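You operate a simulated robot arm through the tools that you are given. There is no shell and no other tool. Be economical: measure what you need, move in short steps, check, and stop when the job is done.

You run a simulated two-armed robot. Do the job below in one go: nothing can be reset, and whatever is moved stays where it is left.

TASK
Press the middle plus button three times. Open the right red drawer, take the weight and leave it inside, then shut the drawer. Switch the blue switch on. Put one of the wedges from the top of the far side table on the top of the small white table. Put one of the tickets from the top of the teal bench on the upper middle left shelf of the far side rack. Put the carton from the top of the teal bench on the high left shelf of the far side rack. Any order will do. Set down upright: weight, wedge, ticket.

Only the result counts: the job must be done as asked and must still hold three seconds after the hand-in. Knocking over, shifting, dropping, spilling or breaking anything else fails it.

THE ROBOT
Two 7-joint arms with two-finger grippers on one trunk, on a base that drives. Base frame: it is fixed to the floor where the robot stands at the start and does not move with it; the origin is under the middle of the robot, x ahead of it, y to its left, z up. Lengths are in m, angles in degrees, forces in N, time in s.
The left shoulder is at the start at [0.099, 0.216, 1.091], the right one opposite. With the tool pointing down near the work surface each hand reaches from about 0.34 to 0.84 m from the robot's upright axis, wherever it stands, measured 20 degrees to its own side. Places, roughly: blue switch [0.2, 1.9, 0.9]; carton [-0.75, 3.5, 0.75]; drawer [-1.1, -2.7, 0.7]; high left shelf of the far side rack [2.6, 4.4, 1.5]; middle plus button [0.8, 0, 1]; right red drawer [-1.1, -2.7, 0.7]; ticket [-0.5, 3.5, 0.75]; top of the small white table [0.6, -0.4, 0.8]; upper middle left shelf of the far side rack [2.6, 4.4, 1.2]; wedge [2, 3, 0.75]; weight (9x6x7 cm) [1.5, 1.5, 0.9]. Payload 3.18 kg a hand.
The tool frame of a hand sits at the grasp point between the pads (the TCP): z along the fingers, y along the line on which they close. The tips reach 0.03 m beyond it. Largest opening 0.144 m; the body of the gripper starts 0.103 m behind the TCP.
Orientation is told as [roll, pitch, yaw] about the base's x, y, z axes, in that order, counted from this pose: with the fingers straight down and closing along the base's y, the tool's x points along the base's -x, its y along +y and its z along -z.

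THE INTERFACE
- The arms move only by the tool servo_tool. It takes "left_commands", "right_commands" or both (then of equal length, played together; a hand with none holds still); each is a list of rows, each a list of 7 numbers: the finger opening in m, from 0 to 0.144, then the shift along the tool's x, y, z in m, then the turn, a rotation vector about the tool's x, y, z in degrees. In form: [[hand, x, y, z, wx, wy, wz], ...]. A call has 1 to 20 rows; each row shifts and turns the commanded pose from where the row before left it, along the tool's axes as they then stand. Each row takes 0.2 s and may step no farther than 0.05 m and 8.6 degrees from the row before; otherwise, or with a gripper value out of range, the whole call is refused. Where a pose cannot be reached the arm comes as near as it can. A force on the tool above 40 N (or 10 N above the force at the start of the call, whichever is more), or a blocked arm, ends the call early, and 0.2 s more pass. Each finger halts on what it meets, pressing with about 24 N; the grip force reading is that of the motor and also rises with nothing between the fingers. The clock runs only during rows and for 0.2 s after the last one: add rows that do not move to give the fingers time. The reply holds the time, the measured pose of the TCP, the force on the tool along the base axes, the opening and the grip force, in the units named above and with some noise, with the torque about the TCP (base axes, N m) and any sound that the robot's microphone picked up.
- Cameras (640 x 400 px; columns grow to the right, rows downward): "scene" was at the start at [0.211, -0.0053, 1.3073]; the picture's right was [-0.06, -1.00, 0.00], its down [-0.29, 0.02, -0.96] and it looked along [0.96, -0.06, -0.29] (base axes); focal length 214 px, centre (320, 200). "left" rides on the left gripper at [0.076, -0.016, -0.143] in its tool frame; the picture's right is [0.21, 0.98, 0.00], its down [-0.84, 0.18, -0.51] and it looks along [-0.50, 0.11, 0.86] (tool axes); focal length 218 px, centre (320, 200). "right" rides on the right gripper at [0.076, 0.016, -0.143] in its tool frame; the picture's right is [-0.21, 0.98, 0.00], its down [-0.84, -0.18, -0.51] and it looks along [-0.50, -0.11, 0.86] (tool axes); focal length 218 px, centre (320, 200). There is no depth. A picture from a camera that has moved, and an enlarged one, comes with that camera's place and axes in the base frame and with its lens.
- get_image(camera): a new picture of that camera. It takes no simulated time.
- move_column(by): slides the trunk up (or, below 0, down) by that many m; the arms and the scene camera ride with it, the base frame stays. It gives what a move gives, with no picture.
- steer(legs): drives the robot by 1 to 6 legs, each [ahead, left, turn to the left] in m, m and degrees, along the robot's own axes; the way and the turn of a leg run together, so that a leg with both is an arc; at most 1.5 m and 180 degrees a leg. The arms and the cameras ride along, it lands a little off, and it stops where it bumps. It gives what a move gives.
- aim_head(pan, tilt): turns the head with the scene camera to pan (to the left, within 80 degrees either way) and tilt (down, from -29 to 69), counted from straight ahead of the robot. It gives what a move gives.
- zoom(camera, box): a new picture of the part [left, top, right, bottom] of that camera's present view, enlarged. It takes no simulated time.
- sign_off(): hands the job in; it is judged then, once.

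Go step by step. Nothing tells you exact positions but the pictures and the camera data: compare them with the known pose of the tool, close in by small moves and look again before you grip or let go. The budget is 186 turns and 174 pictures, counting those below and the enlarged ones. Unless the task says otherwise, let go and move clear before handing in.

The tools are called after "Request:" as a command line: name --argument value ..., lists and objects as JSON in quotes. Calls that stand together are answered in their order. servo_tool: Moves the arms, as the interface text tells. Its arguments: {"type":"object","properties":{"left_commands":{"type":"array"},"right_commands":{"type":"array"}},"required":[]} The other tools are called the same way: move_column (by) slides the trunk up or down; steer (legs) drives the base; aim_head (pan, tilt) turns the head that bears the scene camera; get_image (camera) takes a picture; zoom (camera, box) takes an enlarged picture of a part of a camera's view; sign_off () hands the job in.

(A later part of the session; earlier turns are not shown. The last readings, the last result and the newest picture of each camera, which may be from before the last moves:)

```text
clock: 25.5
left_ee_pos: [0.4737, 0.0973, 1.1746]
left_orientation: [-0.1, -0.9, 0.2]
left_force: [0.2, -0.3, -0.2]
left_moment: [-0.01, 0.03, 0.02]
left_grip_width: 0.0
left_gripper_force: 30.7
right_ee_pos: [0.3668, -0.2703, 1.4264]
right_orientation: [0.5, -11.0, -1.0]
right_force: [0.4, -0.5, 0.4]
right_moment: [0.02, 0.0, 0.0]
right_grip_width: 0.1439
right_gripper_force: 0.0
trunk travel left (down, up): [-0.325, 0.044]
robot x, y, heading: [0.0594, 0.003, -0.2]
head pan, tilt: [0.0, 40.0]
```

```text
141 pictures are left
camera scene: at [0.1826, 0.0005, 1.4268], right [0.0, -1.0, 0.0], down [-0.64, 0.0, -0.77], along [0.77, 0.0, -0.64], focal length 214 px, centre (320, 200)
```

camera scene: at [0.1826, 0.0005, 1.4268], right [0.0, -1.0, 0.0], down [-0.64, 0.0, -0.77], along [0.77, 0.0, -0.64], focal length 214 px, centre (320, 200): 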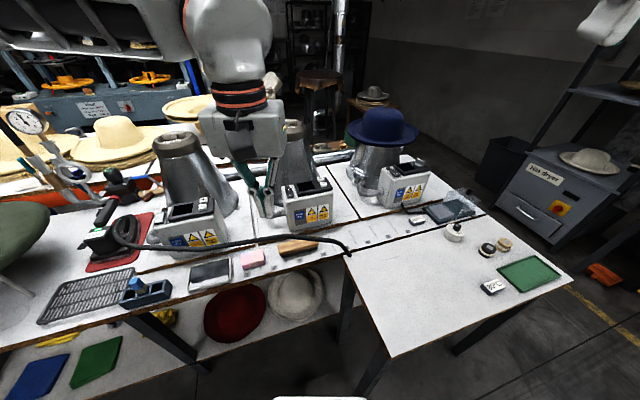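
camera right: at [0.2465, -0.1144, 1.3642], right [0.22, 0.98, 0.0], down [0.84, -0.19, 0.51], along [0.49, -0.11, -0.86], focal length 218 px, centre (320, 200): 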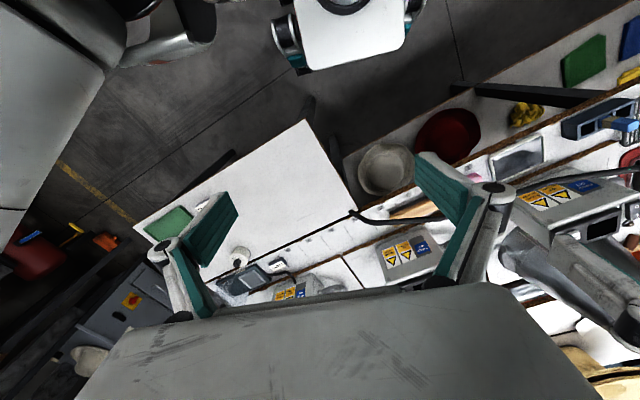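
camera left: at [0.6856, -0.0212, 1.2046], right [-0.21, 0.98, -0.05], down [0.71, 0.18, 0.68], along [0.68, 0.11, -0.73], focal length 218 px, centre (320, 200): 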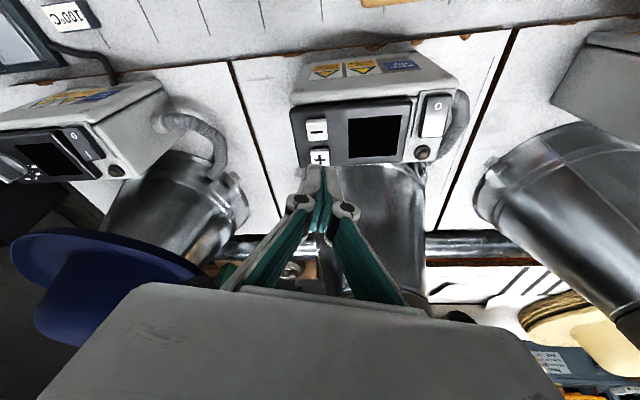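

I look left and right to map the room before driving.

Request:
aim_head --pan 75 --tilt 25

Request:
get_image --camera "scene"

Request:
aim_head --pan -75 --tilt 25

Request:
get_image --camera "scene"

```text
clock: 27.0
left_ee_pos: [0.4752, 0.0974, 1.175]
left_orientation: [-0.1, -0.9, 0.1]
left_force: [-0.6, 0.5, -0.4]
left_moment: [0.0, 0.04, 0.0]
left_grip_width: 0.0001
left_gripper_force: 30.8
right_ee_pos: [0.3655, -0.2705, 1.4255]
right_orientation: [0.4, -11.0, -0.9]
right_force: [-0.3, -0.3, -0.1]
right_moment: [-0.05, 0.0, 0.04]
right_grip_width: 0.144
right_gripper_force: 0.0
trunk travel left (down, up): [-0.325, 0.044]
robot x, y, heading: [0.0563, -0.0007, -0.1]
head pan, tilt: [75.0, 25.0]
```

```text
140 pictures are left
camera scene: at [0.1218, 0.0902, 1.4501], right [0.96, -0.26, 0.0], down [-0.11, -0.41, -0.91], along [0.24, 0.87, -0.42], focal length 214 px, centre (320, 200)
```

scene: 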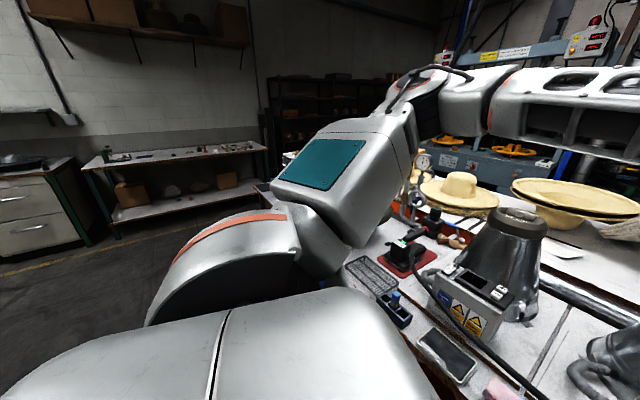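

```text
clock: 29.4
left_ee_pos: [0.475, 0.0991, 1.1747]
left_orientation: [0.0, -0.9, 0.1]
left_force: [0.4, 0.2, 0.5]
left_moment: [0.0, -0.01, 0.01]
left_grip_width: 0.0
left_gripper_force: 30.8
right_ee_pos: [0.3663, -0.2698, 1.4258]
right_orientation: [0.3, -11.1, -0.9]
right_force: [-1.0, -0.5, 0.7]
right_moment: [0.03, 0.0, -0.01]
right_grip_width: 0.144
right_gripper_force: 0.1
trunk travel left (down, up): [-0.325, 0.044]
robot x, y, heading: [0.0603, 0.0034, -0.4]
head pan, tilt: [-75.0, 25.0]
```

```text
139 pictures are left
camera scene: at [0.1213, -0.0877, 1.4501], right [-0.97, -0.26, 0.0], down [-0.11, 0.41, -0.91], along [0.23, -0.88, -0.42], focal length 214 px, centre (320, 200)
```

scene: 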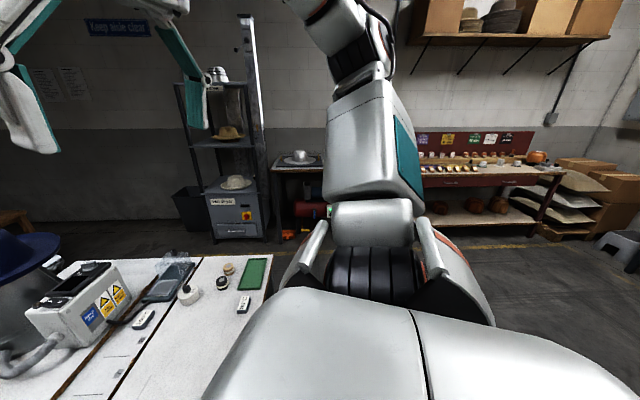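

Red drawer bench is on the right wall, teal bench on the left wall. I back away from the bench, lower the trunk to neutral, and turn left.

Request:
steer --legs '[[-0.35, 0, 0], [0, 0, 60]]'

Request:
aim_head --pan 0 --tilt 20

Request:
get_image --camera "scene"

Request:
aim_head --pan 70 --tilt 20

Request:
get_image --camera "scene"

```text
clock: 34.3
left_ee_pos: [-0.167, 0.4094, 1.1754]
left_orientation: [-0.1, -0.9, 59.4]
left_force: [-0.8, -0.6, 0.3]
left_moment: [-0.01, -0.04, 0.0]
left_grip_width: 0.0
left_gripper_force: 30.7
right_ee_pos: [0.0943, 0.1275, 1.4253]
right_orientation: [0.4, -10.9, 58.4]
right_force: [0.0, -0.2, 0.5]
right_moment: [-0.03, -0.02, 0.01]
right_grip_width: 0.1441
right_gripper_force: 0.1
trunk travel left (down, up): [-0.325, 0.044]
robot x, y, heading: [-0.2922, 0.0025, 59.0]
head pan, tilt: [-75.0, 25.0]
```

```text
clock: 35.7
left_ee_pos: [-0.1665, 0.4097, 1.1743]
left_orientation: [-0.1, -1.0, 59.4]
left_force: [0.7, 0.0, 0.2]
left_moment: [-0.01, -0.02, -0.02]
left_grip_width: 0.0
left_gripper_force: 30.6
right_ee_pos: [0.0939, 0.1285, 1.4255]
right_orientation: [0.4, -11.0, 58.5]
right_force: [-0.2, -0.2, 0.0]
right_moment: [0.0, 0.0, 0.0]
right_grip_width: 0.144
right_gripper_force: 0.2
trunk travel left (down, up): [-0.325, 0.044]
robot x, y, heading: [-0.2986, 0.0047, 58.9]
head pan, tilt: [0.0, 20.0]
```

```text
138 pictures are left
camera scene: at [-0.2282, 0.1167, 1.4582], right [0.86, -0.51, 0.0], down [-0.18, -0.29, -0.94], along [0.48, 0.81, -0.34], focal length 214 px, centre (320, 200)
```

scene: 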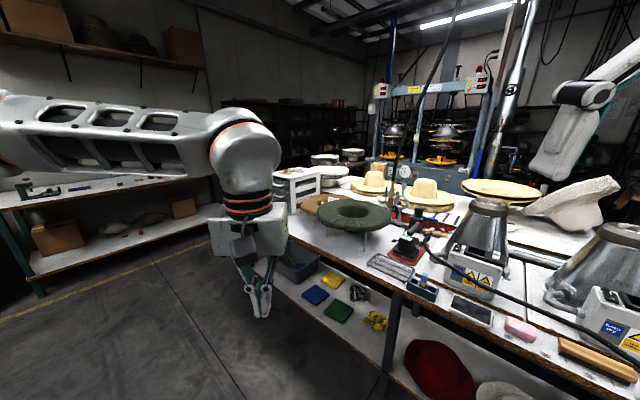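

```text
clock: 37.1
left_ee_pos: [-0.166, 0.4107, 1.1742]
left_orientation: [-0.1, -0.9, 59.3]
left_force: [0.0, 0.9, 0.2]
left_moment: [-0.02, -0.04, 0.01]
left_grip_width: 0.0001
left_gripper_force: 30.5
right_ee_pos: [0.0943, 0.1292, 1.4258]
right_orientation: [0.3, -11.0, 58.4]
right_force: [0.1, -0.1, 0.9]
right_moment: [0.0, -0.02, 0.04]
right_grip_width: 0.144
right_gripper_force: 0.1
trunk travel left (down, up): [-0.325, 0.044]
robot x, y, heading: [-0.2962, 0.002, 59.0]
head pan, tilt: [70.0, 20.0]
```

```text
137 pictures are left
camera scene: at [-0.3348, 0.1091, 1.4582], right [0.78, 0.63, 0.0], down [0.22, -0.27, -0.94], along [-0.59, 0.73, -0.34], focal length 214 px, centre (320, 200)
```

scene: 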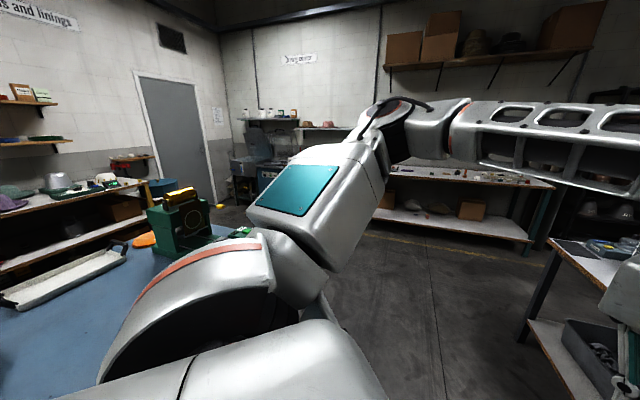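

I zoom toward the weight's area and the blue switch area after panning back.

Request:
aim_head --pan 0 --tilt 20

Request:
zoom --camera "scene" --box '[360, 120, 520, 220]'

Request:
zoom --camera "scene" --box '[240, 140, 400, 240]'

```text
clock: 38.6
left_ee_pos: [-0.167, 0.4101, 1.1742]
left_orientation: [0.0, -0.9, 59.3]
left_force: [-0.4, 0.0, 0.4]
left_moment: [0.0, -0.04, 0.0]
left_grip_width: 0.0
left_gripper_force: 30.5
right_ee_pos: [0.0932, 0.1285, 1.426]
right_orientation: [0.3, -11.0, 58.4]
right_force: [-0.3, 0.5, 0.6]
right_moment: [0.03, 0.02, -0.01]
right_grip_width: 0.1442
right_gripper_force: 0.1
trunk travel left (down, up): [-0.325, 0.044]
robot x, y, heading: [-0.2979, 0.0027, 59.0]
head pan, tilt: [0.0, 20.0]
```

```text
4.00 times, centred on (440, 170) of scene
camera zoom: at [-0.2284, 0.1167, 1.4582], right [0.86, -0.51, 0.0], down [-0.18, -0.29, -0.94], along [0.48, 0.81, -0.34], focal length 858 px, centre (-160, 320)
```

zoom: 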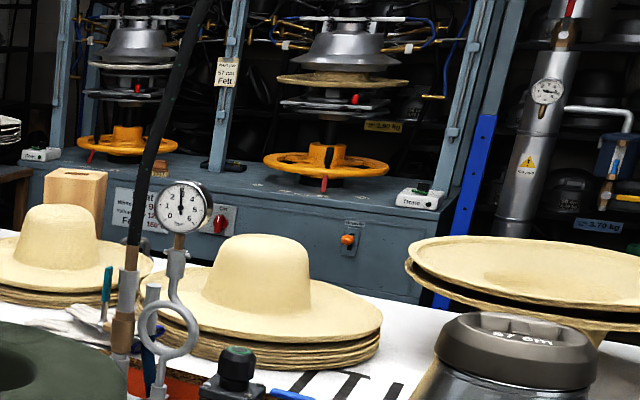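

```text
4.00 times, centred on (320, 190) of scene
camera zoom: at [-0.2284, 0.1167, 1.4582], right [0.86, -0.51, 0.0], down [-0.18, -0.29, -0.94], along [0.48, 0.81, -0.34], focal length 858 px, centre (320, 240)
```

zoom: 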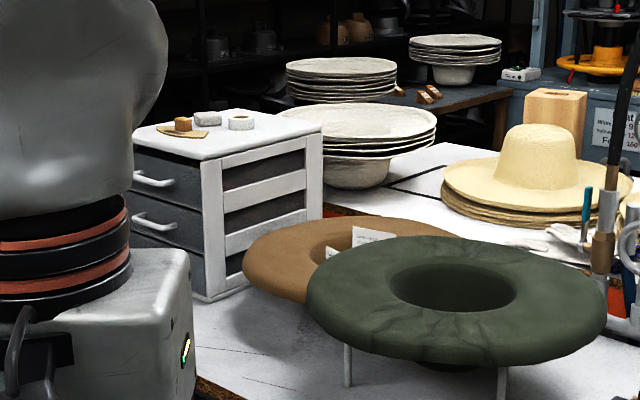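

The blue switch should lie on the table's left end near (0.2,1.9), and the far table with wedges is beyond. I drive along the aisle toward the switch and look.

Request:
steer --legs '[[0, 0, 31], [1.2, 0.2, 0]]'

Request:
aim_head --pan -55 --tilt 30

Request:
get_image --camera "scene"

Request:
aim_head --pan 0 --tilt 30

Request:
get_image --camera "scene"

```text
clock: 46.0
left_ee_pos: [-0.5674, 1.5788, 1.1751]
left_orientation: [-0.1, -0.8, 89.3]
left_force: [-0.3, 0.7, -0.9]
left_moment: [0.01, 0.02, -0.02]
left_grip_width: 0.0
left_gripper_force: 30.2
right_ee_pos: [-0.2009, 1.4653, 1.4252]
right_orientation: [0.3, -11.0, 88.2]
right_force: [0.0, 0.3, 0.3]
right_moment: [-0.02, 0.03, -0.01]
right_grip_width: 0.1437
right_gripper_force: 0.1
trunk travel left (down, up): [-0.325, 0.044]
robot x, y, heading: [-0.4768, 1.1597, 89.0]
head pan, tilt: [0.0, 20.0]
```

```text
clock: 47.2
left_ee_pos: [-0.5668, 1.5792, 1.1751]
left_orientation: [0.0, -1.0, 89.2]
left_force: [0.5, -0.4, 0.2]
left_moment: [0.0, -0.04, -0.01]
left_grip_width: 0.0002
left_gripper_force: 30.4
right_ee_pos: [-0.2019, 1.463, 1.4258]
right_orientation: [0.2, -11.0, 88.2]
right_force: [-0.2, 0.5, -0.3]
right_moment: [0.01, 0.01, -0.01]
right_grip_width: 0.1439
right_gripper_force: 0.0
trunk travel left (down, up): [-0.325, 0.044]
robot x, y, heading: [-0.4766, 1.1574, 89.0]
head pan, tilt: [-55.0, 30.0]
```

```text
134 pictures are left
camera scene: at [-0.4016, 1.251, 1.4422], right [0.56, -0.83, 0.0], down [-0.41, -0.28, -0.87], along [0.72, 0.48, -0.5], focal length 214 px, centre (320, 200)
```

scene: 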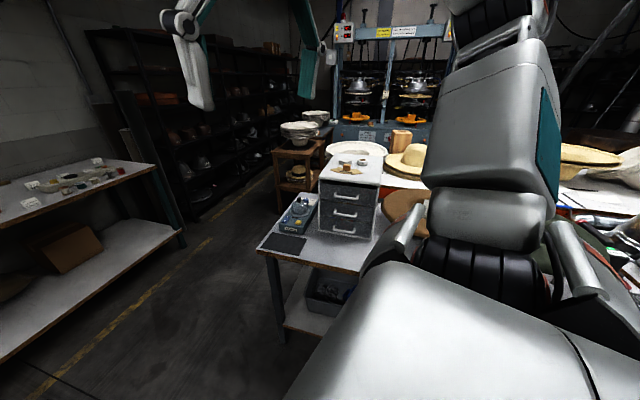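

```text
clock: 48.5
left_ee_pos: [-0.5679, 1.5788, 1.1751]
left_orientation: [-0.1, -0.9, 89.1]
left_force: [-0.5, -0.7, -0.8]
left_moment: [-0.01, 0.02, 0.01]
left_grip_width: 0.0
left_gripper_force: 30.2
right_ee_pos: [-0.2009, 1.4633, 1.4248]
right_orientation: [0.3, -11.0, 88.2]
right_force: [0.0, 0.3, -0.6]
right_moment: [-0.02, 0.01, 0.02]
right_grip_width: 0.1441
right_gripper_force: 0.0
trunk travel left (down, up): [-0.325, 0.044]
robot x, y, heading: [-0.4788, 1.1621, 89.1]
head pan, tilt: [0.0, 30.0]
```

```text
133 pictures are left
camera scene: at [-0.4747, 1.291, 1.4421], right [1.0, -0.02, 0.0], down [-0.01, -0.5, -0.87], along [0.02, 0.87, -0.5], focal length 214 px, centre (320, 200)
```

scene: 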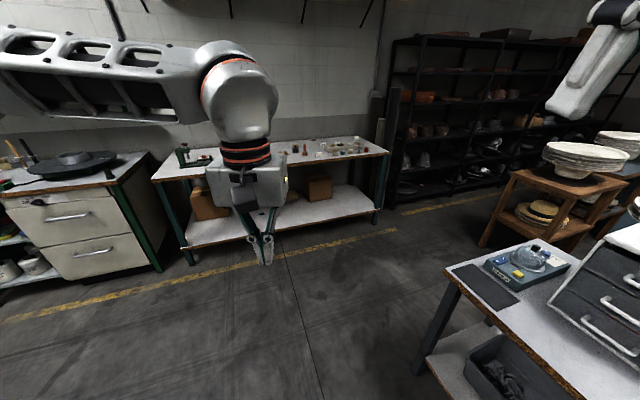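

The blue box with controls on the table end holds the switch. I zoom on it and on the teal bench.

Request:
zoom --camera "scene" --box '[440, 220, 600, 320]'

Request:
zoom --camera "scene" --box '[270, 110, 400, 190]'

Request:
zoom --camera "scene" --box '[380, 20, 640, 220]'

```text
4.00 times, centred on (520, 270) of scene
camera zoom: at [-0.4747, 1.291, 1.4421], right [1.0, -0.02, 0.0], down [-0.01, -0.5, -0.87], along [0.02, 0.87, -0.5], focal length 858 px, centre (-480, -80)
```

zoom: 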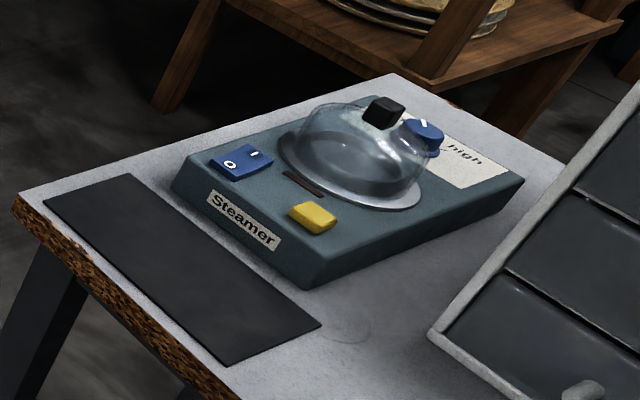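

```text
4.92 times, centred on (335, 150) of scene
camera zoom: at [-0.4747, 1.291, 1.4421], right [1.0, -0.02, 0.0], down [-0.01, -0.5, -0.87], along [0.02, 0.87, -0.5], focal length 1056 px, centre (246, 446)
```

zoom: 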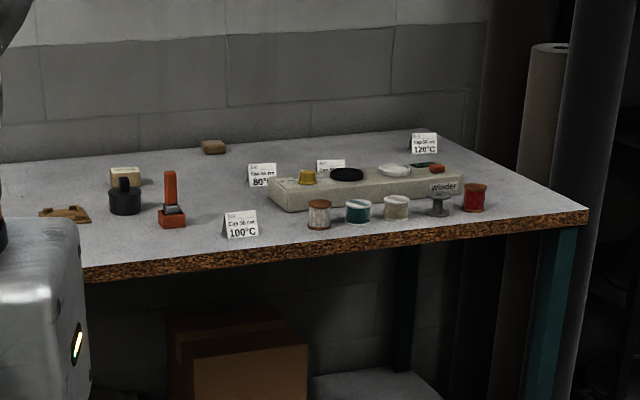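

```text
2.00 times, centred on (510, 120) of scene
camera zoom: at [-0.4747, 1.291, 1.4421], right [1.0, -0.02, 0.0], down [-0.01, -0.5, -0.87], along [0.02, 0.87, -0.5], focal length 429 px, centre (-60, 360)
```

zoom: 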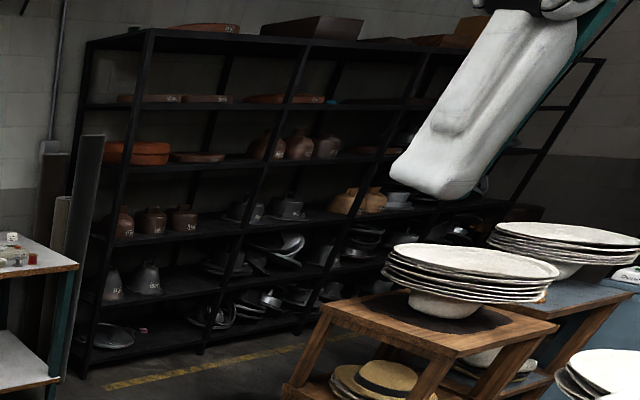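

The blue rocker is at about (0.15,1.81,0.9) on the steamer. I position the base in front of the table end, facing it.

Request:
steer --legs '[[0.34, -0.05, 0], [0, 0, -79]]'

Request:
aim_head --pan 20 --tilt 45

Request:
get_image --camera "scene"

Request:
get_image --camera "left"

```text
clock: 54.1
left_ee_pos: [-0.0246, 1.6683, 1.1741]
left_orientation: [-0.1, -0.8, 9.7]
left_force: [0.0, -0.5, -0.3]
left_moment: [0.0, -0.03, -0.01]
left_grip_width: 0.0
left_gripper_force: 30.4
right_ee_pos: [-0.0716, 1.2879, 1.4255]
right_orientation: [0.3, -11.0, 8.7]
right_force: [0.0, -0.1, 0.0]
right_moment: [0.0, 0.0, 0.0]
right_grip_width: 0.1439
right_gripper_force: 0.0
trunk travel left (down, up): [-0.325, 0.044]
robot x, y, heading: [-0.4198, 1.5021, 9.3]
head pan, tilt: [0.0, 30.0]
```

```text
clock: 55.0
left_ee_pos: [-0.0251, 1.6701, 1.1752]
left_orientation: [-0.1, -0.9, 9.7]
left_force: [-0.5, -0.1, -0.6]
left_moment: [0.0, -0.02, 0.0]
left_grip_width: 0.0003
left_gripper_force: 30.0
right_ee_pos: [-0.0705, 1.2885, 1.4253]
right_orientation: [0.4, -10.9, 8.9]
right_force: [0.9, 0.5, -0.6]
right_moment: [0.02, 0.03, 0.02]
right_grip_width: 0.144
right_gripper_force: 0.1
trunk travel left (down, up): [-0.325, 0.044]
robot x, y, heading: [-0.4248, 1.5044, 9.7]
head pan, tilt: [20.0, 45.0]
```

```text
129 pictures are left
camera scene: at [-0.3096, 1.5505, 1.4196], right [0.49, -0.87, 0.0], down [-0.62, -0.35, -0.71], along [0.62, 0.35, -0.71], focal length 214 px, centre (320, 200)
```

scene: 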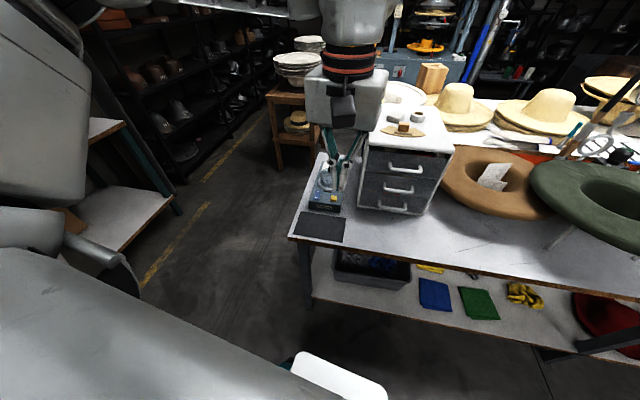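

```text
128 pictures are left
camera left: at [-0.1, 1.6409, 1.3156], right [-0.37, 0.93, 0.0], down [0.79, 0.32, 0.52], along [0.48, 0.19, -0.85], focal length 218 px, centre (320, 200)
```

left: 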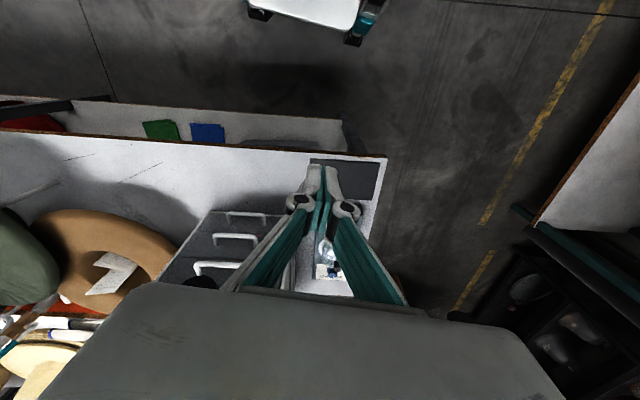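

The steamer is straight ahead behind the gripper. I zoom in.

Request:
zoom --camera "scene" --box '[285, 155, 381, 215]'

Request:
zoom --camera "left" --box '[270, 190, 400, 310]'

```text
6.67 times, centred on (333, 185) of scene
camera zoom: at [-0.3096, 1.5505, 1.4196], right [0.49, -0.87, 0.0], down [-0.62, -0.35, -0.71], along [0.62, 0.35, -0.71], focal length 1430 px, centre (233, 300)
```

zoom: 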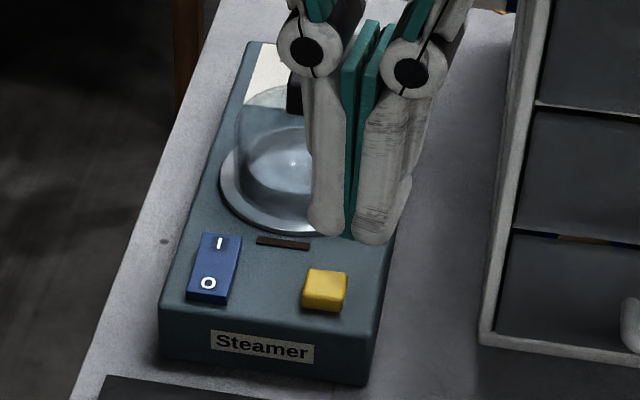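

```text
3.33 times, centred on (335, 250) of left
camera zoom: at [-0.1, 1.6409, 1.3156], right [-0.37, 0.93, 0.0], down [0.79, 0.32, 0.52], along [0.48, 0.19, -0.85], focal length 728 px, centre (270, 33)
```

zoom: 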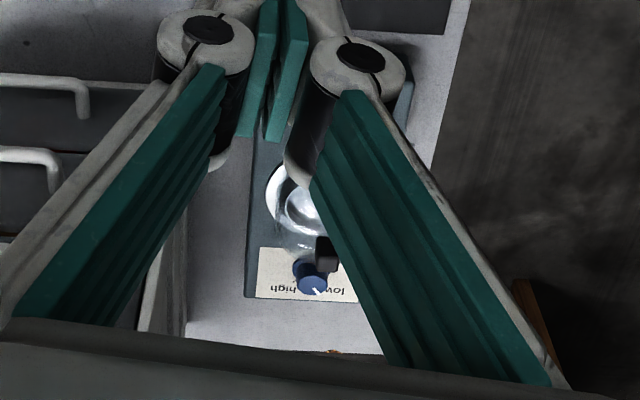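

The "I" end of the rocker triangulates to (0.211,1.853,0.866). I move the closed left hand above it.

Request:
servo_tool --left_commands '[[0.0, -0.043, 0.0233, 0, 0, 0, 0], [0.0, -0.043, 0.0233, 0, 0, 0, 0], [0.0, -0.043, 0.0233, 0.0, 0, 0, 0], [0.0, -0.043, 0.0233, 0, 0, 0, 0], [0.0, -0.043, 0.0233, 0, 0, 0, 0], [0.0, -0.043, 0.0233, 0, 0, 0, 0], [0, 0, 0, 0.045, 0, 0, 0], [0, 0, 0, 0.045, 0, 0, 0], [0, 0, 0, 0.045, 0, 0, 0], [0, 0, 0, 0.045, 0, 0, 0], [0, 0, 0, 0.03, 0, 0, 0], [0, 0, 0, 0, 0, 0, 0]]'

Request:
zoom --camera "scene" --box '[285, 155, 381, 215]'

Request:
zoom --camera "left" --box '[230, 120, 410, 240]'

```text
clock: 57.6
left_ee_pos: [0.1617, 1.8175, 0.9705]
left_orientation: [-0.1, -0.9, 9.7]
left_force: [0.4, -0.2, -0.1]
left_moment: [0.0, -0.02, 0.02]
left_grip_width: 0.0
left_gripper_force: 31.0
left hand out of reach, approached as far as the arm can: row 5, 6
right_ee_pos: [-0.0701, 1.2869, 1.4257]
right_orientation: [0.3, -11.0, 8.8]
right_force: [-1.1, -0.1, -0.1]
right_moment: [0.01, 0.04, 0.01]
right_grip_width: 0.1442
right_gripper_force: 0.0
trunk travel left (down, up): [-0.325, 0.044]
robot x, y, heading: [-0.4216, 1.5045, 9.6]
head pan, tilt: [20.0, 45.0]
```

```text
6.67 times, centred on (333, 185) of scene
camera zoom: at [-0.3098, 1.5503, 1.4196], right [0.49, -0.87, 0.0], down [-0.62, -0.35, -0.71], along [0.62, 0.35, -0.71], focal length 1430 px, centre (233, 300)
```

zoom: 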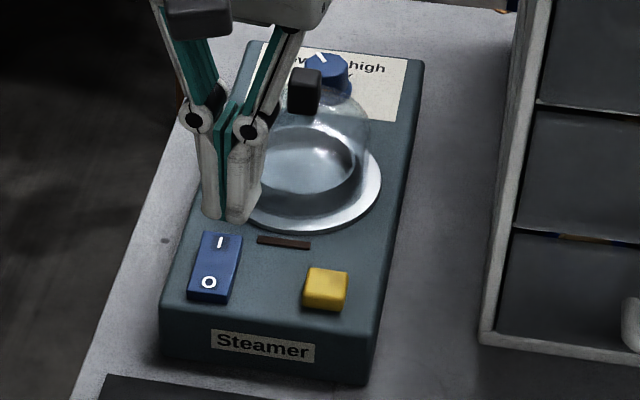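

```text
3.33 times, centred on (320, 180) of left
camera zoom: at [0.0862, 1.7886, 1.1113], right [-0.37, 0.93, 0.0], down [0.79, 0.32, 0.52], along [0.48, 0.19, -0.85], focal length 728 px, centre (320, 267)
```

zoom: 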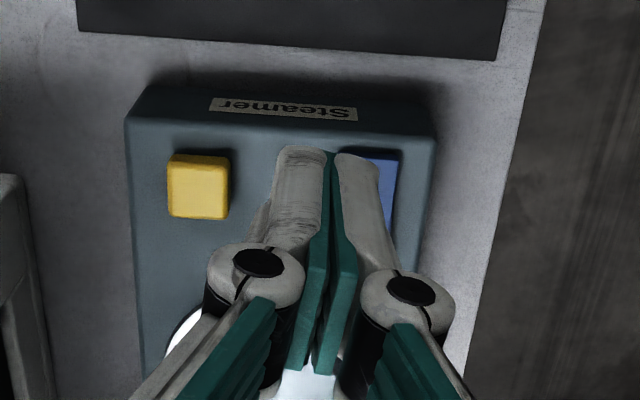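

I lower a bit and slide over the "I" end.

Request:
servo_tool --left_commands '[[0, 0, 0, 0.04, 0, 0, 0], [0.0, -0.02, 0.013, 0, 0, 0, 0], [0.0, -0.017, 0.013, 0, 0, 0, 0], [0.0, -0.012, 0.002, 0, 0, 0, 0], [0, 0, 0, 0, 0, 0, 0]]'

Request:
zoom --camera "scene" --box '[285, 155, 381, 215]'

Request:
zoom --camera "left" --box '[230, 120, 410, 240]'

```text
clock: 58.8
left_ee_pos: [0.2084, 1.852, 0.93]
left_orientation: [0.0, -0.9, 9.6]
left_force: [0.2, -0.1, 0.3]
left_moment: [0.03, 0.01, -0.02]
left_grip_width: 0.0001
left_gripper_force: 30.6
right_ee_pos: [-0.0709, 1.2881, 1.4266]
right_orientation: [0.3, -11.1, 8.8]
right_force: [0.5, -0.9, 0.5]
right_moment: [-0.02, -0.02, -0.02]
right_grip_width: 0.1441
right_gripper_force: 0.0
trunk travel left (down, up): [-0.325, 0.044]
robot x, y, heading: [-0.4215, 1.509, 9.5]
head pan, tilt: [20.0, 45.0]
```

```text
6.67 times, centred on (333, 185) of scene
camera zoom: at [-0.3099, 1.5507, 1.4195], right [0.49, -0.87, 0.0], down [-0.62, -0.35, -0.71], along [0.62, 0.35, -0.71], focal length 1430 px, centre (233, 300)
```

zoom: 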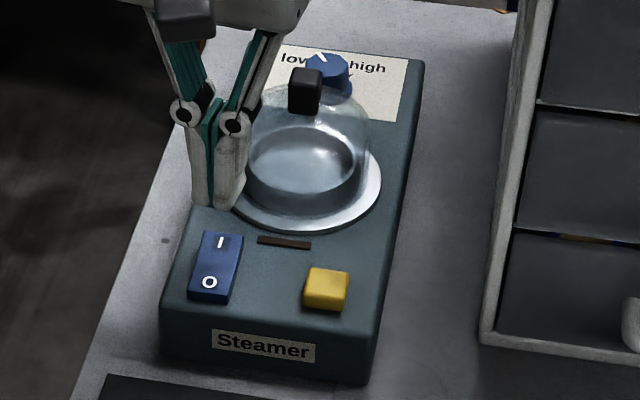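

```text
3.33 times, centred on (320, 180) of left
camera zoom: at [0.1321, 1.8231, 1.0705], right [-0.37, 0.93, -0.01], down [0.79, 0.32, 0.52], along [0.48, 0.19, -0.85], focal length 728 px, centre (320, 267)
```

zoom: 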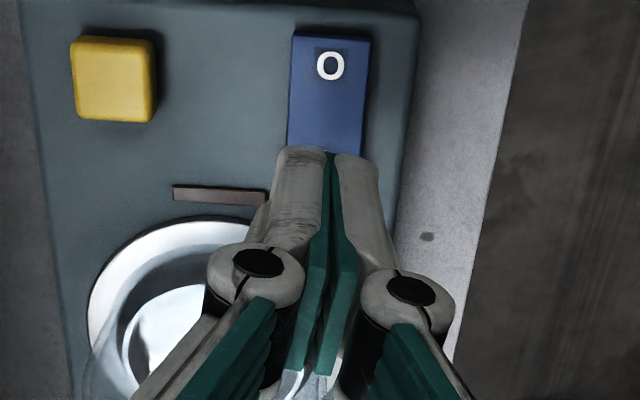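

Well aligned with the rocker. I press down.

Request:
servo_tool --left_commands '[[0, 0.002, 0, 0.022, 0, 0, 0], [0.0, 0, 0, 0.008, 0, 0, 0], [0.0, 0, 0, 0.005, 0, 0, 0], [0.0, 0, 0, 0.004, 0, 0, 0]]'

Request:
zoom --camera "scene" --box '[300, 165, 348, 205]'

```text
clock: 59.8
left_ee_pos: [0.2054, 1.8514, 0.8899]
left_orientation: [-0.1, -1.0, 9.7]
left_force: [0.6, 0.5, 0.3]
left_moment: [0.0, 0.04, 0.01]
left_grip_width: 0.0001
left_gripper_force: 30.6
right_ee_pos: [-0.0704, 1.2881, 1.4259]
right_orientation: [0.3, -10.9, 8.8]
right_force: [0.3, 0.2, -0.4]
right_moment: [0.0, 0.04, 0.03]
right_grip_width: 0.144
right_gripper_force: 0.0
trunk travel left (down, up): [-0.325, 0.044]
robot x, y, heading: [-0.4186, 1.5104, 9.5]
head pan, tilt: [20.0, 45.0]
```

```text
10.00 times, centred on (324, 185) of scene
camera zoom: at [-0.3097, 1.5506, 1.4195], right [0.49, -0.87, 0.0], down [-0.62, -0.35, -0.71], along [0.62, 0.35, -0.71], focal length 2145 px, centre (280, 350)
```

zoom: 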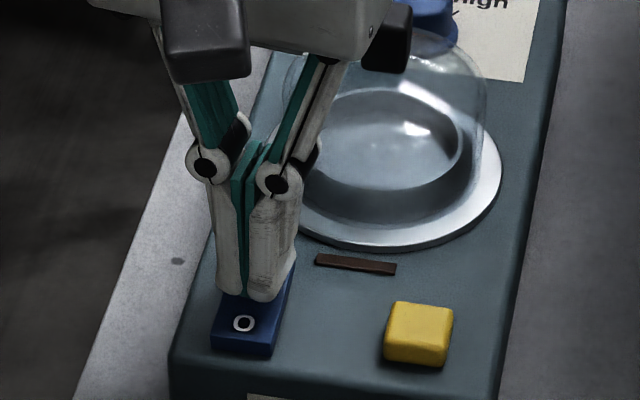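

No force yet; continue a few mm.

Request:
servo_tool --left_commands '[[0, 0, 0, 0.004, 0, 0, 0], [0.0, 0, 0, 0.004, 0, 0, 0], [0.0, 0, 0, 0.004, 0, 0, 0]]'

Request:
zoom --camera "scene" --box '[300, 165, 348, 205]'

```text
clock: 60.6
left_ee_pos: [0.2038, 1.8515, 0.8828]
left_orientation: [-0.2, -1.2, 9.8]
left_force: [-6.2, 2.6, 24.7]
left_moment: [0.07, 0.17, -0.07]
left_grip_width: 0.0062
left_gripper_force: 30.5
right_ee_pos: [-0.0718, 1.2876, 1.4273]
right_orientation: [0.3, -11.2, 8.8]
right_force: [-0.1, -0.3, 0.1]
right_moment: [0.0, 0.04, 0.0]
right_grip_width: 0.144
right_gripper_force: 0.1
trunk travel left (down, up): [-0.325, 0.044]
robot x, y, heading: [-0.4183, 1.5055, 9.4]
head pan, tilt: [20.0, 45.0]
```

```text
10.00 times, centred on (324, 185) of scene
camera zoom: at [-0.3124, 1.5497, 1.4201], right [0.49, -0.87, 0.0], down [-0.61, -0.35, -0.71], along [0.62, 0.35, -0.71], focal length 2145 px, centre (280, 350)
```

zoom: 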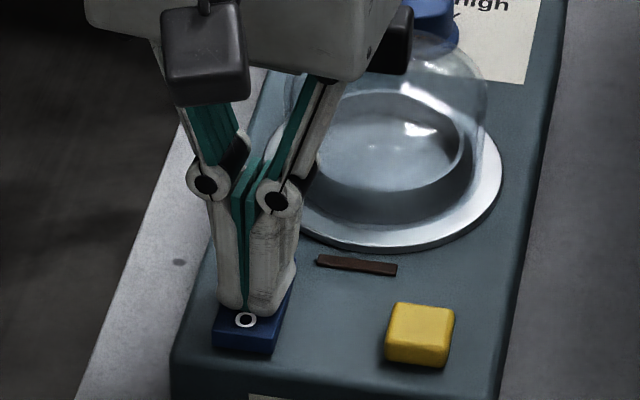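

There was 25 N of push; the O end looks raised. I lift off and check the rocker.

Request:
servo_tool --left_commands '[[0, 0, 0, -0.02, 0, 0, 0], [0.0, 0, 0, -0.03, 0, 0, 0], [0.0, 0, 0, -0.03, 0, 0, 0], [0, 0, 0, 0, 0, 0, 0]]'

Request:
zoom --camera "scene" --box '[300, 165, 348, 205]'

```text
clock: 61.6
left_ee_pos: [0.2018, 1.8503, 0.9594]
left_orientation: [-0.1, -0.8, 9.7]
left_force: [0.1, -0.7, -0.4]
left_moment: [0.01, 0.01, -0.01]
left_grip_width: 0.0
left_gripper_force: 30.7
right_ee_pos: [-0.0697, 1.2882, 1.4256]
right_orientation: [0.3, -11.0, 8.7]
right_force: [0.7, -0.1, 0.3]
right_moment: [-0.03, -0.03, -0.04]
right_grip_width: 0.144
right_gripper_force: 0.0
trunk travel left (down, up): [-0.325, 0.044]
robot x, y, heading: [-0.4181, 1.5053, 9.5]
head pan, tilt: [20.0, 45.0]
```

```text
10.00 times, centred on (324, 185) of scene
camera zoom: at [-0.3096, 1.5506, 1.4195], right [0.49, -0.87, 0.0], down [-0.62, -0.35, -0.71], along [0.62, 0.35, -0.71], focal length 2145 px, centre (280, 350)
```

zoom: 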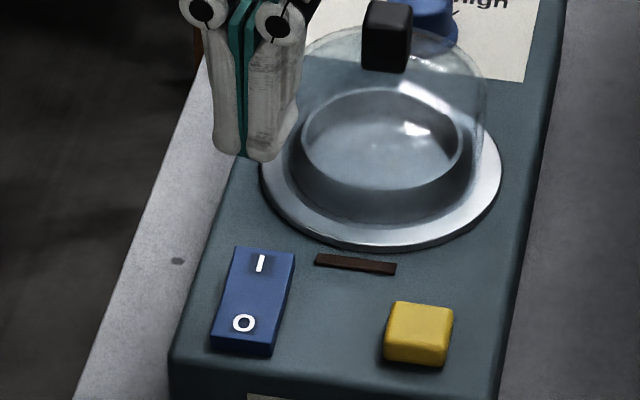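

The rocker sprang back to off; I was pressing too close to the pivot. I press 12 mm farther out.

Request:
servo_tool --left_commands '[[0, -0.0145, 0.002, 0.02, 0, 0, 0], [0.0, 0, 0, 0.03, 0, 0, 0], [0.0, 0, 0, 0.015, 0, 0, 0], [0, 0, 0, 0.005, 0, 0, 0], [0, 0, 0, 0.005, 0, 0, 0], [0, 0, 0, 0.004, 0, 0, 0]]'

Request:
zoom --camera "scene" --box '[300, 165, 348, 205]'

```text
clock: 63.0
left_ee_pos: [0.22, 1.856, 0.882]
left_orientation: [-0.2, -1.2, 9.8]
left_force: [-1.2, 1.0, 22.8]
left_moment: [-0.05, 0.25, -0.1]
left_grip_width: 0.0061
left_gripper_force: 30.6
right_ee_pos: [-0.0728, 1.2871, 1.4265]
right_orientation: [0.3, -11.2, 8.8]
right_force: [0.3, 0.0, 0.0]
right_moment: [-0.02, 0.0, -0.01]
right_grip_width: 0.1437
right_gripper_force: 0.2
trunk travel left (down, up): [-0.325, 0.044]
robot x, y, heading: [-0.4196, 1.5033, 9.3]
head pan, tilt: [20.0, 45.0]
```

```text
10.00 times, centred on (324, 185) of scene
camera zoom: at [-0.3117, 1.5496, 1.4201], right [0.49, -0.87, 0.0], down [-0.61, -0.35, -0.71], along [0.62, 0.35, -0.71], focal length 2145 px, centre (280, 350)
```

zoom: 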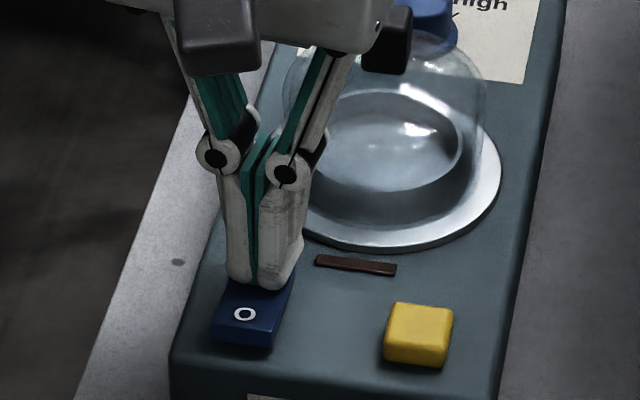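

Now the O end clearly rose. I lift off and verify.

Request:
servo_tool --left_commands '[[0, 0, 0, -0.02, 0, 0, 0], [0.0, 0, 0, -0.03, 0, 0, 0], [0.0, 0, 0, -0.04, 0, 0, 0], [0, 0, 0, 0, 0, 0, 0]]'

Request:
zoom --camera "scene" --box '[300, 165, 348, 205]'

```text
clock: 64.0
left_ee_pos: [0.215, 1.858, 0.9689]
left_orientation: [-0.1, -0.8, 9.7]
left_force: [0.7, -0.1, 0.6]
left_moment: [0.01, 0.01, -0.02]
left_grip_width: 0.0
left_gripper_force: 30.7
right_ee_pos: [-0.0706, 1.2876, 1.4248]
right_orientation: [0.4, -10.9, 8.8]
right_force: [0.2, 0.5, 0.4]
right_moment: [0.03, 0.04, -0.01]
right_grip_width: 0.144
right_gripper_force: 0.0
trunk travel left (down, up): [-0.325, 0.044]
robot x, y, heading: [-0.4177, 1.5002, 9.5]
head pan, tilt: [20.0, 45.0]
```

```text
10.00 times, centred on (324, 185) of scene
camera zoom: at [-0.3092, 1.5506, 1.4194], right [0.49, -0.87, 0.0], down [-0.62, -0.35, -0.71], along [0.62, 0.35, -0.71], focal length 2145 px, centre (280, 350)
```

zoom: 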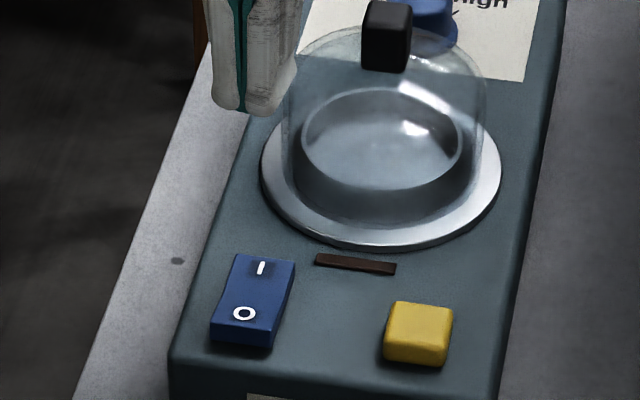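

The switch is on (I down, O up). I fold the left arm back and drive to the teal bench.

Request:
servo_tool --left_commands '[[0, 0, 0, -0.045, 0, 0, 0], [0.0, 0, 0, -0.045, 0, 0, 0], [0.0, 0.03, -0.015, -0.03, 0, 0, 0], [0.0, 0.04, -0.023, -0.01, 0, 0, 0], [0.0, 0.04, -0.023, -0.01, 0, 0, 0], [0.0, 0.04, -0.023, -0.01, 0, 0, 0], [0.0, 0.04, -0.023, -0.01, 0, 0, 0], [0.05, 0.04, -0.023, -0.01, 0, 0, 0], [0.1, 0.0, 0, -0.01, 0, 0, 0]]'

Request:
steer --legs '[[-0.05, 0, 80], [1.0, 0.15, 0]]'

Request:
aim_head --pan 0 --tilt 40

Request:
get_image --camera "scene"

```text
clock: 66.0
left_ee_pos: [0.0081, 1.6927, 1.0875]
left_orientation: [-0.1, -0.8, 9.9]
left_force: [-0.5, -0.3, -0.6]
left_moment: [-0.05, 0.0, -0.03]
left_grip_width: 0.1001
left_gripper_force: 0.0
left hand out of reach, approached as far as the arm can: row 1, 2
right_ee_pos: [-0.07, 1.2885, 1.4266]
right_orientation: [0.3, -11.0, 8.7]
right_force: [0.3, 0.8, 0.5]
right_moment: [-0.04, -0.02, -0.02]
right_grip_width: 0.144
right_gripper_force: 0.1
trunk travel left (down, up): [-0.325, 0.044]
robot x, y, heading: [-0.4188, 1.5046, 9.8]
head pan, tilt: [20.0, 45.0]
```

```text
clock: 74.6
left_ee_pos: [-0.6971, 2.9134, 1.0865]
left_orientation: [-0.2, -0.9, 89.7]
left_force: [-0.4, 0.1, -0.8]
left_moment: [-0.04, -0.04, -0.01]
left_grip_width: 0.1002
left_gripper_force: 0.0
right_ee_pos: [-0.3132, 2.7651, 1.4258]
right_orientation: [0.4, -11.0, 88.6]
right_force: [0.1, 0.1, 0.2]
right_moment: [0.0, -0.03, -0.02]
right_grip_width: 0.144
right_gripper_force: 0.0
trunk travel left (down, up): [-0.325, 0.044]
robot x, y, heading: [-0.5886, 2.459, 89.5]
head pan, tilt: [20.0, 45.0]
```

```text
clock: 75.4
left_ee_pos: [-0.6971, 2.9136, 1.0878]
left_orientation: [-0.1, -0.8, 89.7]
left_force: [-0.3, 0.3, 0.1]
left_moment: [0.01, 0.01, 0.03]
left_grip_width: 0.0999
left_gripper_force: 0.1
right_ee_pos: [-0.3135, 2.7652, 1.4271]
right_orientation: [0.2, -11.0, 88.8]
right_force: [0.1, -0.5, 0.1]
right_moment: [0.0, -0.01, 0.02]
right_grip_width: 0.144
right_gripper_force: 0.2
trunk travel left (down, up): [-0.325, 0.044]
robot x, y, heading: [-0.5827, 2.4544, 89.5]
head pan, tilt: [0.0, 40.0]
```

```text
116 pictures are left
camera scene: at [-0.5855, 2.5839, 1.4268], right [1.0, -0.01, 0.0], down [-0.01, -0.64, -0.77], along [0.01, 0.77, -0.64], focal length 214 px, centre (320, 200)
```

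scene: 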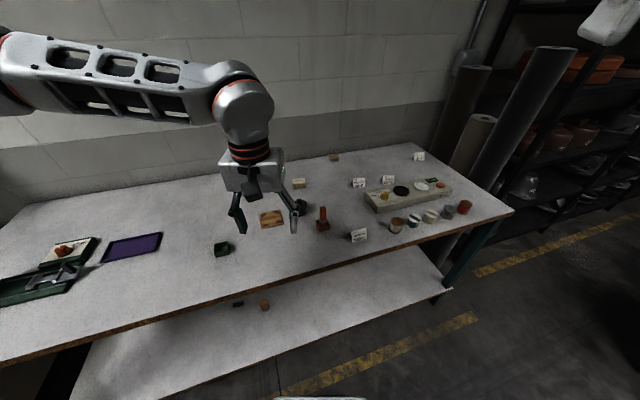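

Request:
zoom --camera "scene" --box '[200, 140, 480, 270]'

Request:
get_image --camera "left"

```text
2.29 times, centred on (340, 205) of scene
camera zoom: at [-0.5855, 2.5839, 1.4268], right [1.0, -0.01, 0.0], down [-0.01, -0.64, -0.77], along [0.01, 0.77, -0.64], focal length 490 px, centre (274, 189)
```

zoom: 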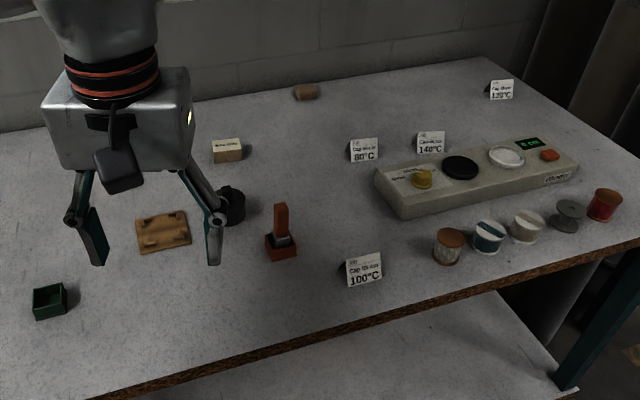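

```text
114 pictures are left
camera left: at [-0.682, 2.8351, 1.2271], right [-0.98, -0.2, 0.0], down [-0.18, 0.84, 0.52], along [-0.1, 0.51, -0.85], focal length 218 px, centre (320, 200)
```

left: 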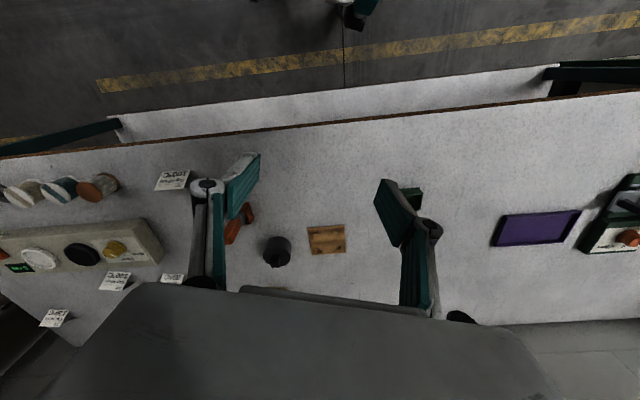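

The carton is the labelled box near (-0.68,3.50); the nearest ticket (100°C) near (-0.42,3.16). I raise the left hand, lower the trunk to neutral, and drive up to the bench carefully.

Request:
servo_tool --left_commands '[[0.1, 0, 0, -0.045, 0, 0, 0], [0.1, 0.02, 0, -0.04, 0, 0, 0], [0.1, 0.03, 0, -0.03, 0, 0, 0], [0.1, 0.03, 0.0, -0.03, 0, 0, 0]]'

Request:
move_column --by -0.15

Request:
steer --legs '[[0.18, 0, 0]]'

Request:
aim_head --pan 0 --tilt 50

Request:
get_image --camera "scene"

```text
clock: 76.4
left_ee_pos: [-0.6982, 2.827, 1.2273]
left_orientation: [-0.1, -0.9, 89.7]
left_force: [0.6, 0.6, 0.0]
left_moment: [0.02, 0.01, -0.01]
left_grip_width: 0.0999
left_gripper_force: 0.1
right_ee_pos: [-0.313, 2.7636, 1.4273]
right_orientation: [0.3, -11.1, 88.6]
right_force: [0.5, 0.1, -0.1]
right_moment: [0.0, 0.0, 0.0]
right_grip_width: 0.1439
right_gripper_force: 0.1
trunk travel left (down, up): [-0.325, 0.044]
robot x, y, heading: [-0.5853, 2.4558, 89.4]
head pan, tilt: [0.0, 40.0]
```

```text
clock: 78.2
left_ee_pos: [-0.6978, 2.831, 1.0808]
left_orientation: [-0.1, -0.9, 89.7]
left_force: [-0.2, -1.1, 0.5]
left_moment: [0.07, -0.03, 0.01]
left_grip_width: 0.0999
left_gripper_force: 0.0
right_ee_pos: [-0.3138, 2.7944, 1.255]
right_orientation: [0.4, -6.4, 88.5]
right_force: [-0.8, -0.3, 0.9]
right_moment: [0.08, -0.02, 0.01]
right_grip_width: 0.144
right_gripper_force: 0.2
trunk travel left (down, up): [-0.175, 0.194]
robot x, y, heading: [-0.5872, 2.4592, 89.3]
head pan, tilt: [0.0, 40.0]
```

```text
clock: 79.6
left_ee_pos: [-0.6975, 2.9611, 1.0799]
left_orientation: [-0.1, -0.8, 90.8]
left_force: [-0.7, -0.7, 0.1]
left_moment: [0.08, -0.02, 0.0]
left_grip_width: 0.1
left_gripper_force: 0.1
right_ee_pos: [-0.3127, 2.9328, 1.2528]
right_orientation: [0.2, -6.0, 89.5]
right_force: [0.4, -0.5, -0.3]
right_moment: [0.0, 0.0, 0.0]
right_grip_width: 0.144
right_gripper_force: 0.0
trunk travel left (down, up): [-0.175, 0.194]
robot x, y, heading: [-0.5819, 2.5896, 90.5]
head pan, tilt: [0.0, 40.0]
stopped in leg 1: the robot was blocked; the commanded pose is now the measured one
```

```text
clock: 80.3
left_ee_pos: [-0.6982, 2.963, 1.079]
left_orientation: [-0.1, -0.7, 90.7]
left_force: [-0.6, 0.1, -0.2]
left_moment: [-0.02, 0.02, -0.02]
left_grip_width: 0.1002
left_gripper_force: 0.1
right_ee_pos: [-0.3123, 2.934, 1.2522]
right_orientation: [0.3, -6.0, 89.5]
right_force: [-0.2, 0.8, 0.3]
right_moment: [-0.02, 0.0, -0.01]
right_grip_width: 0.1441
right_gripper_force: 0.1
trunk travel left (down, up): [-0.175, 0.194]
robot x, y, heading: [-0.5802, 2.5906, 90.3]
head pan, tilt: [0.0, 50.0]
```

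```text
113 pictures are left
camera scene: at [-0.5819, 2.786, 1.2567], right [1.0, 0.01, 0.0], down [0.0, -0.77, -0.64], along [0.0, 0.64, -0.77], focal length 214 px, centre (320, 200)
```

scene: 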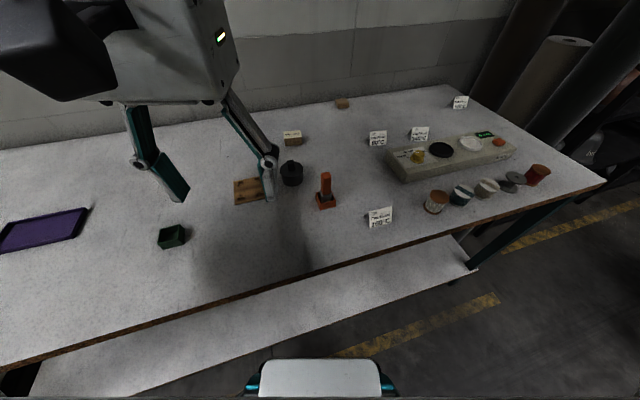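

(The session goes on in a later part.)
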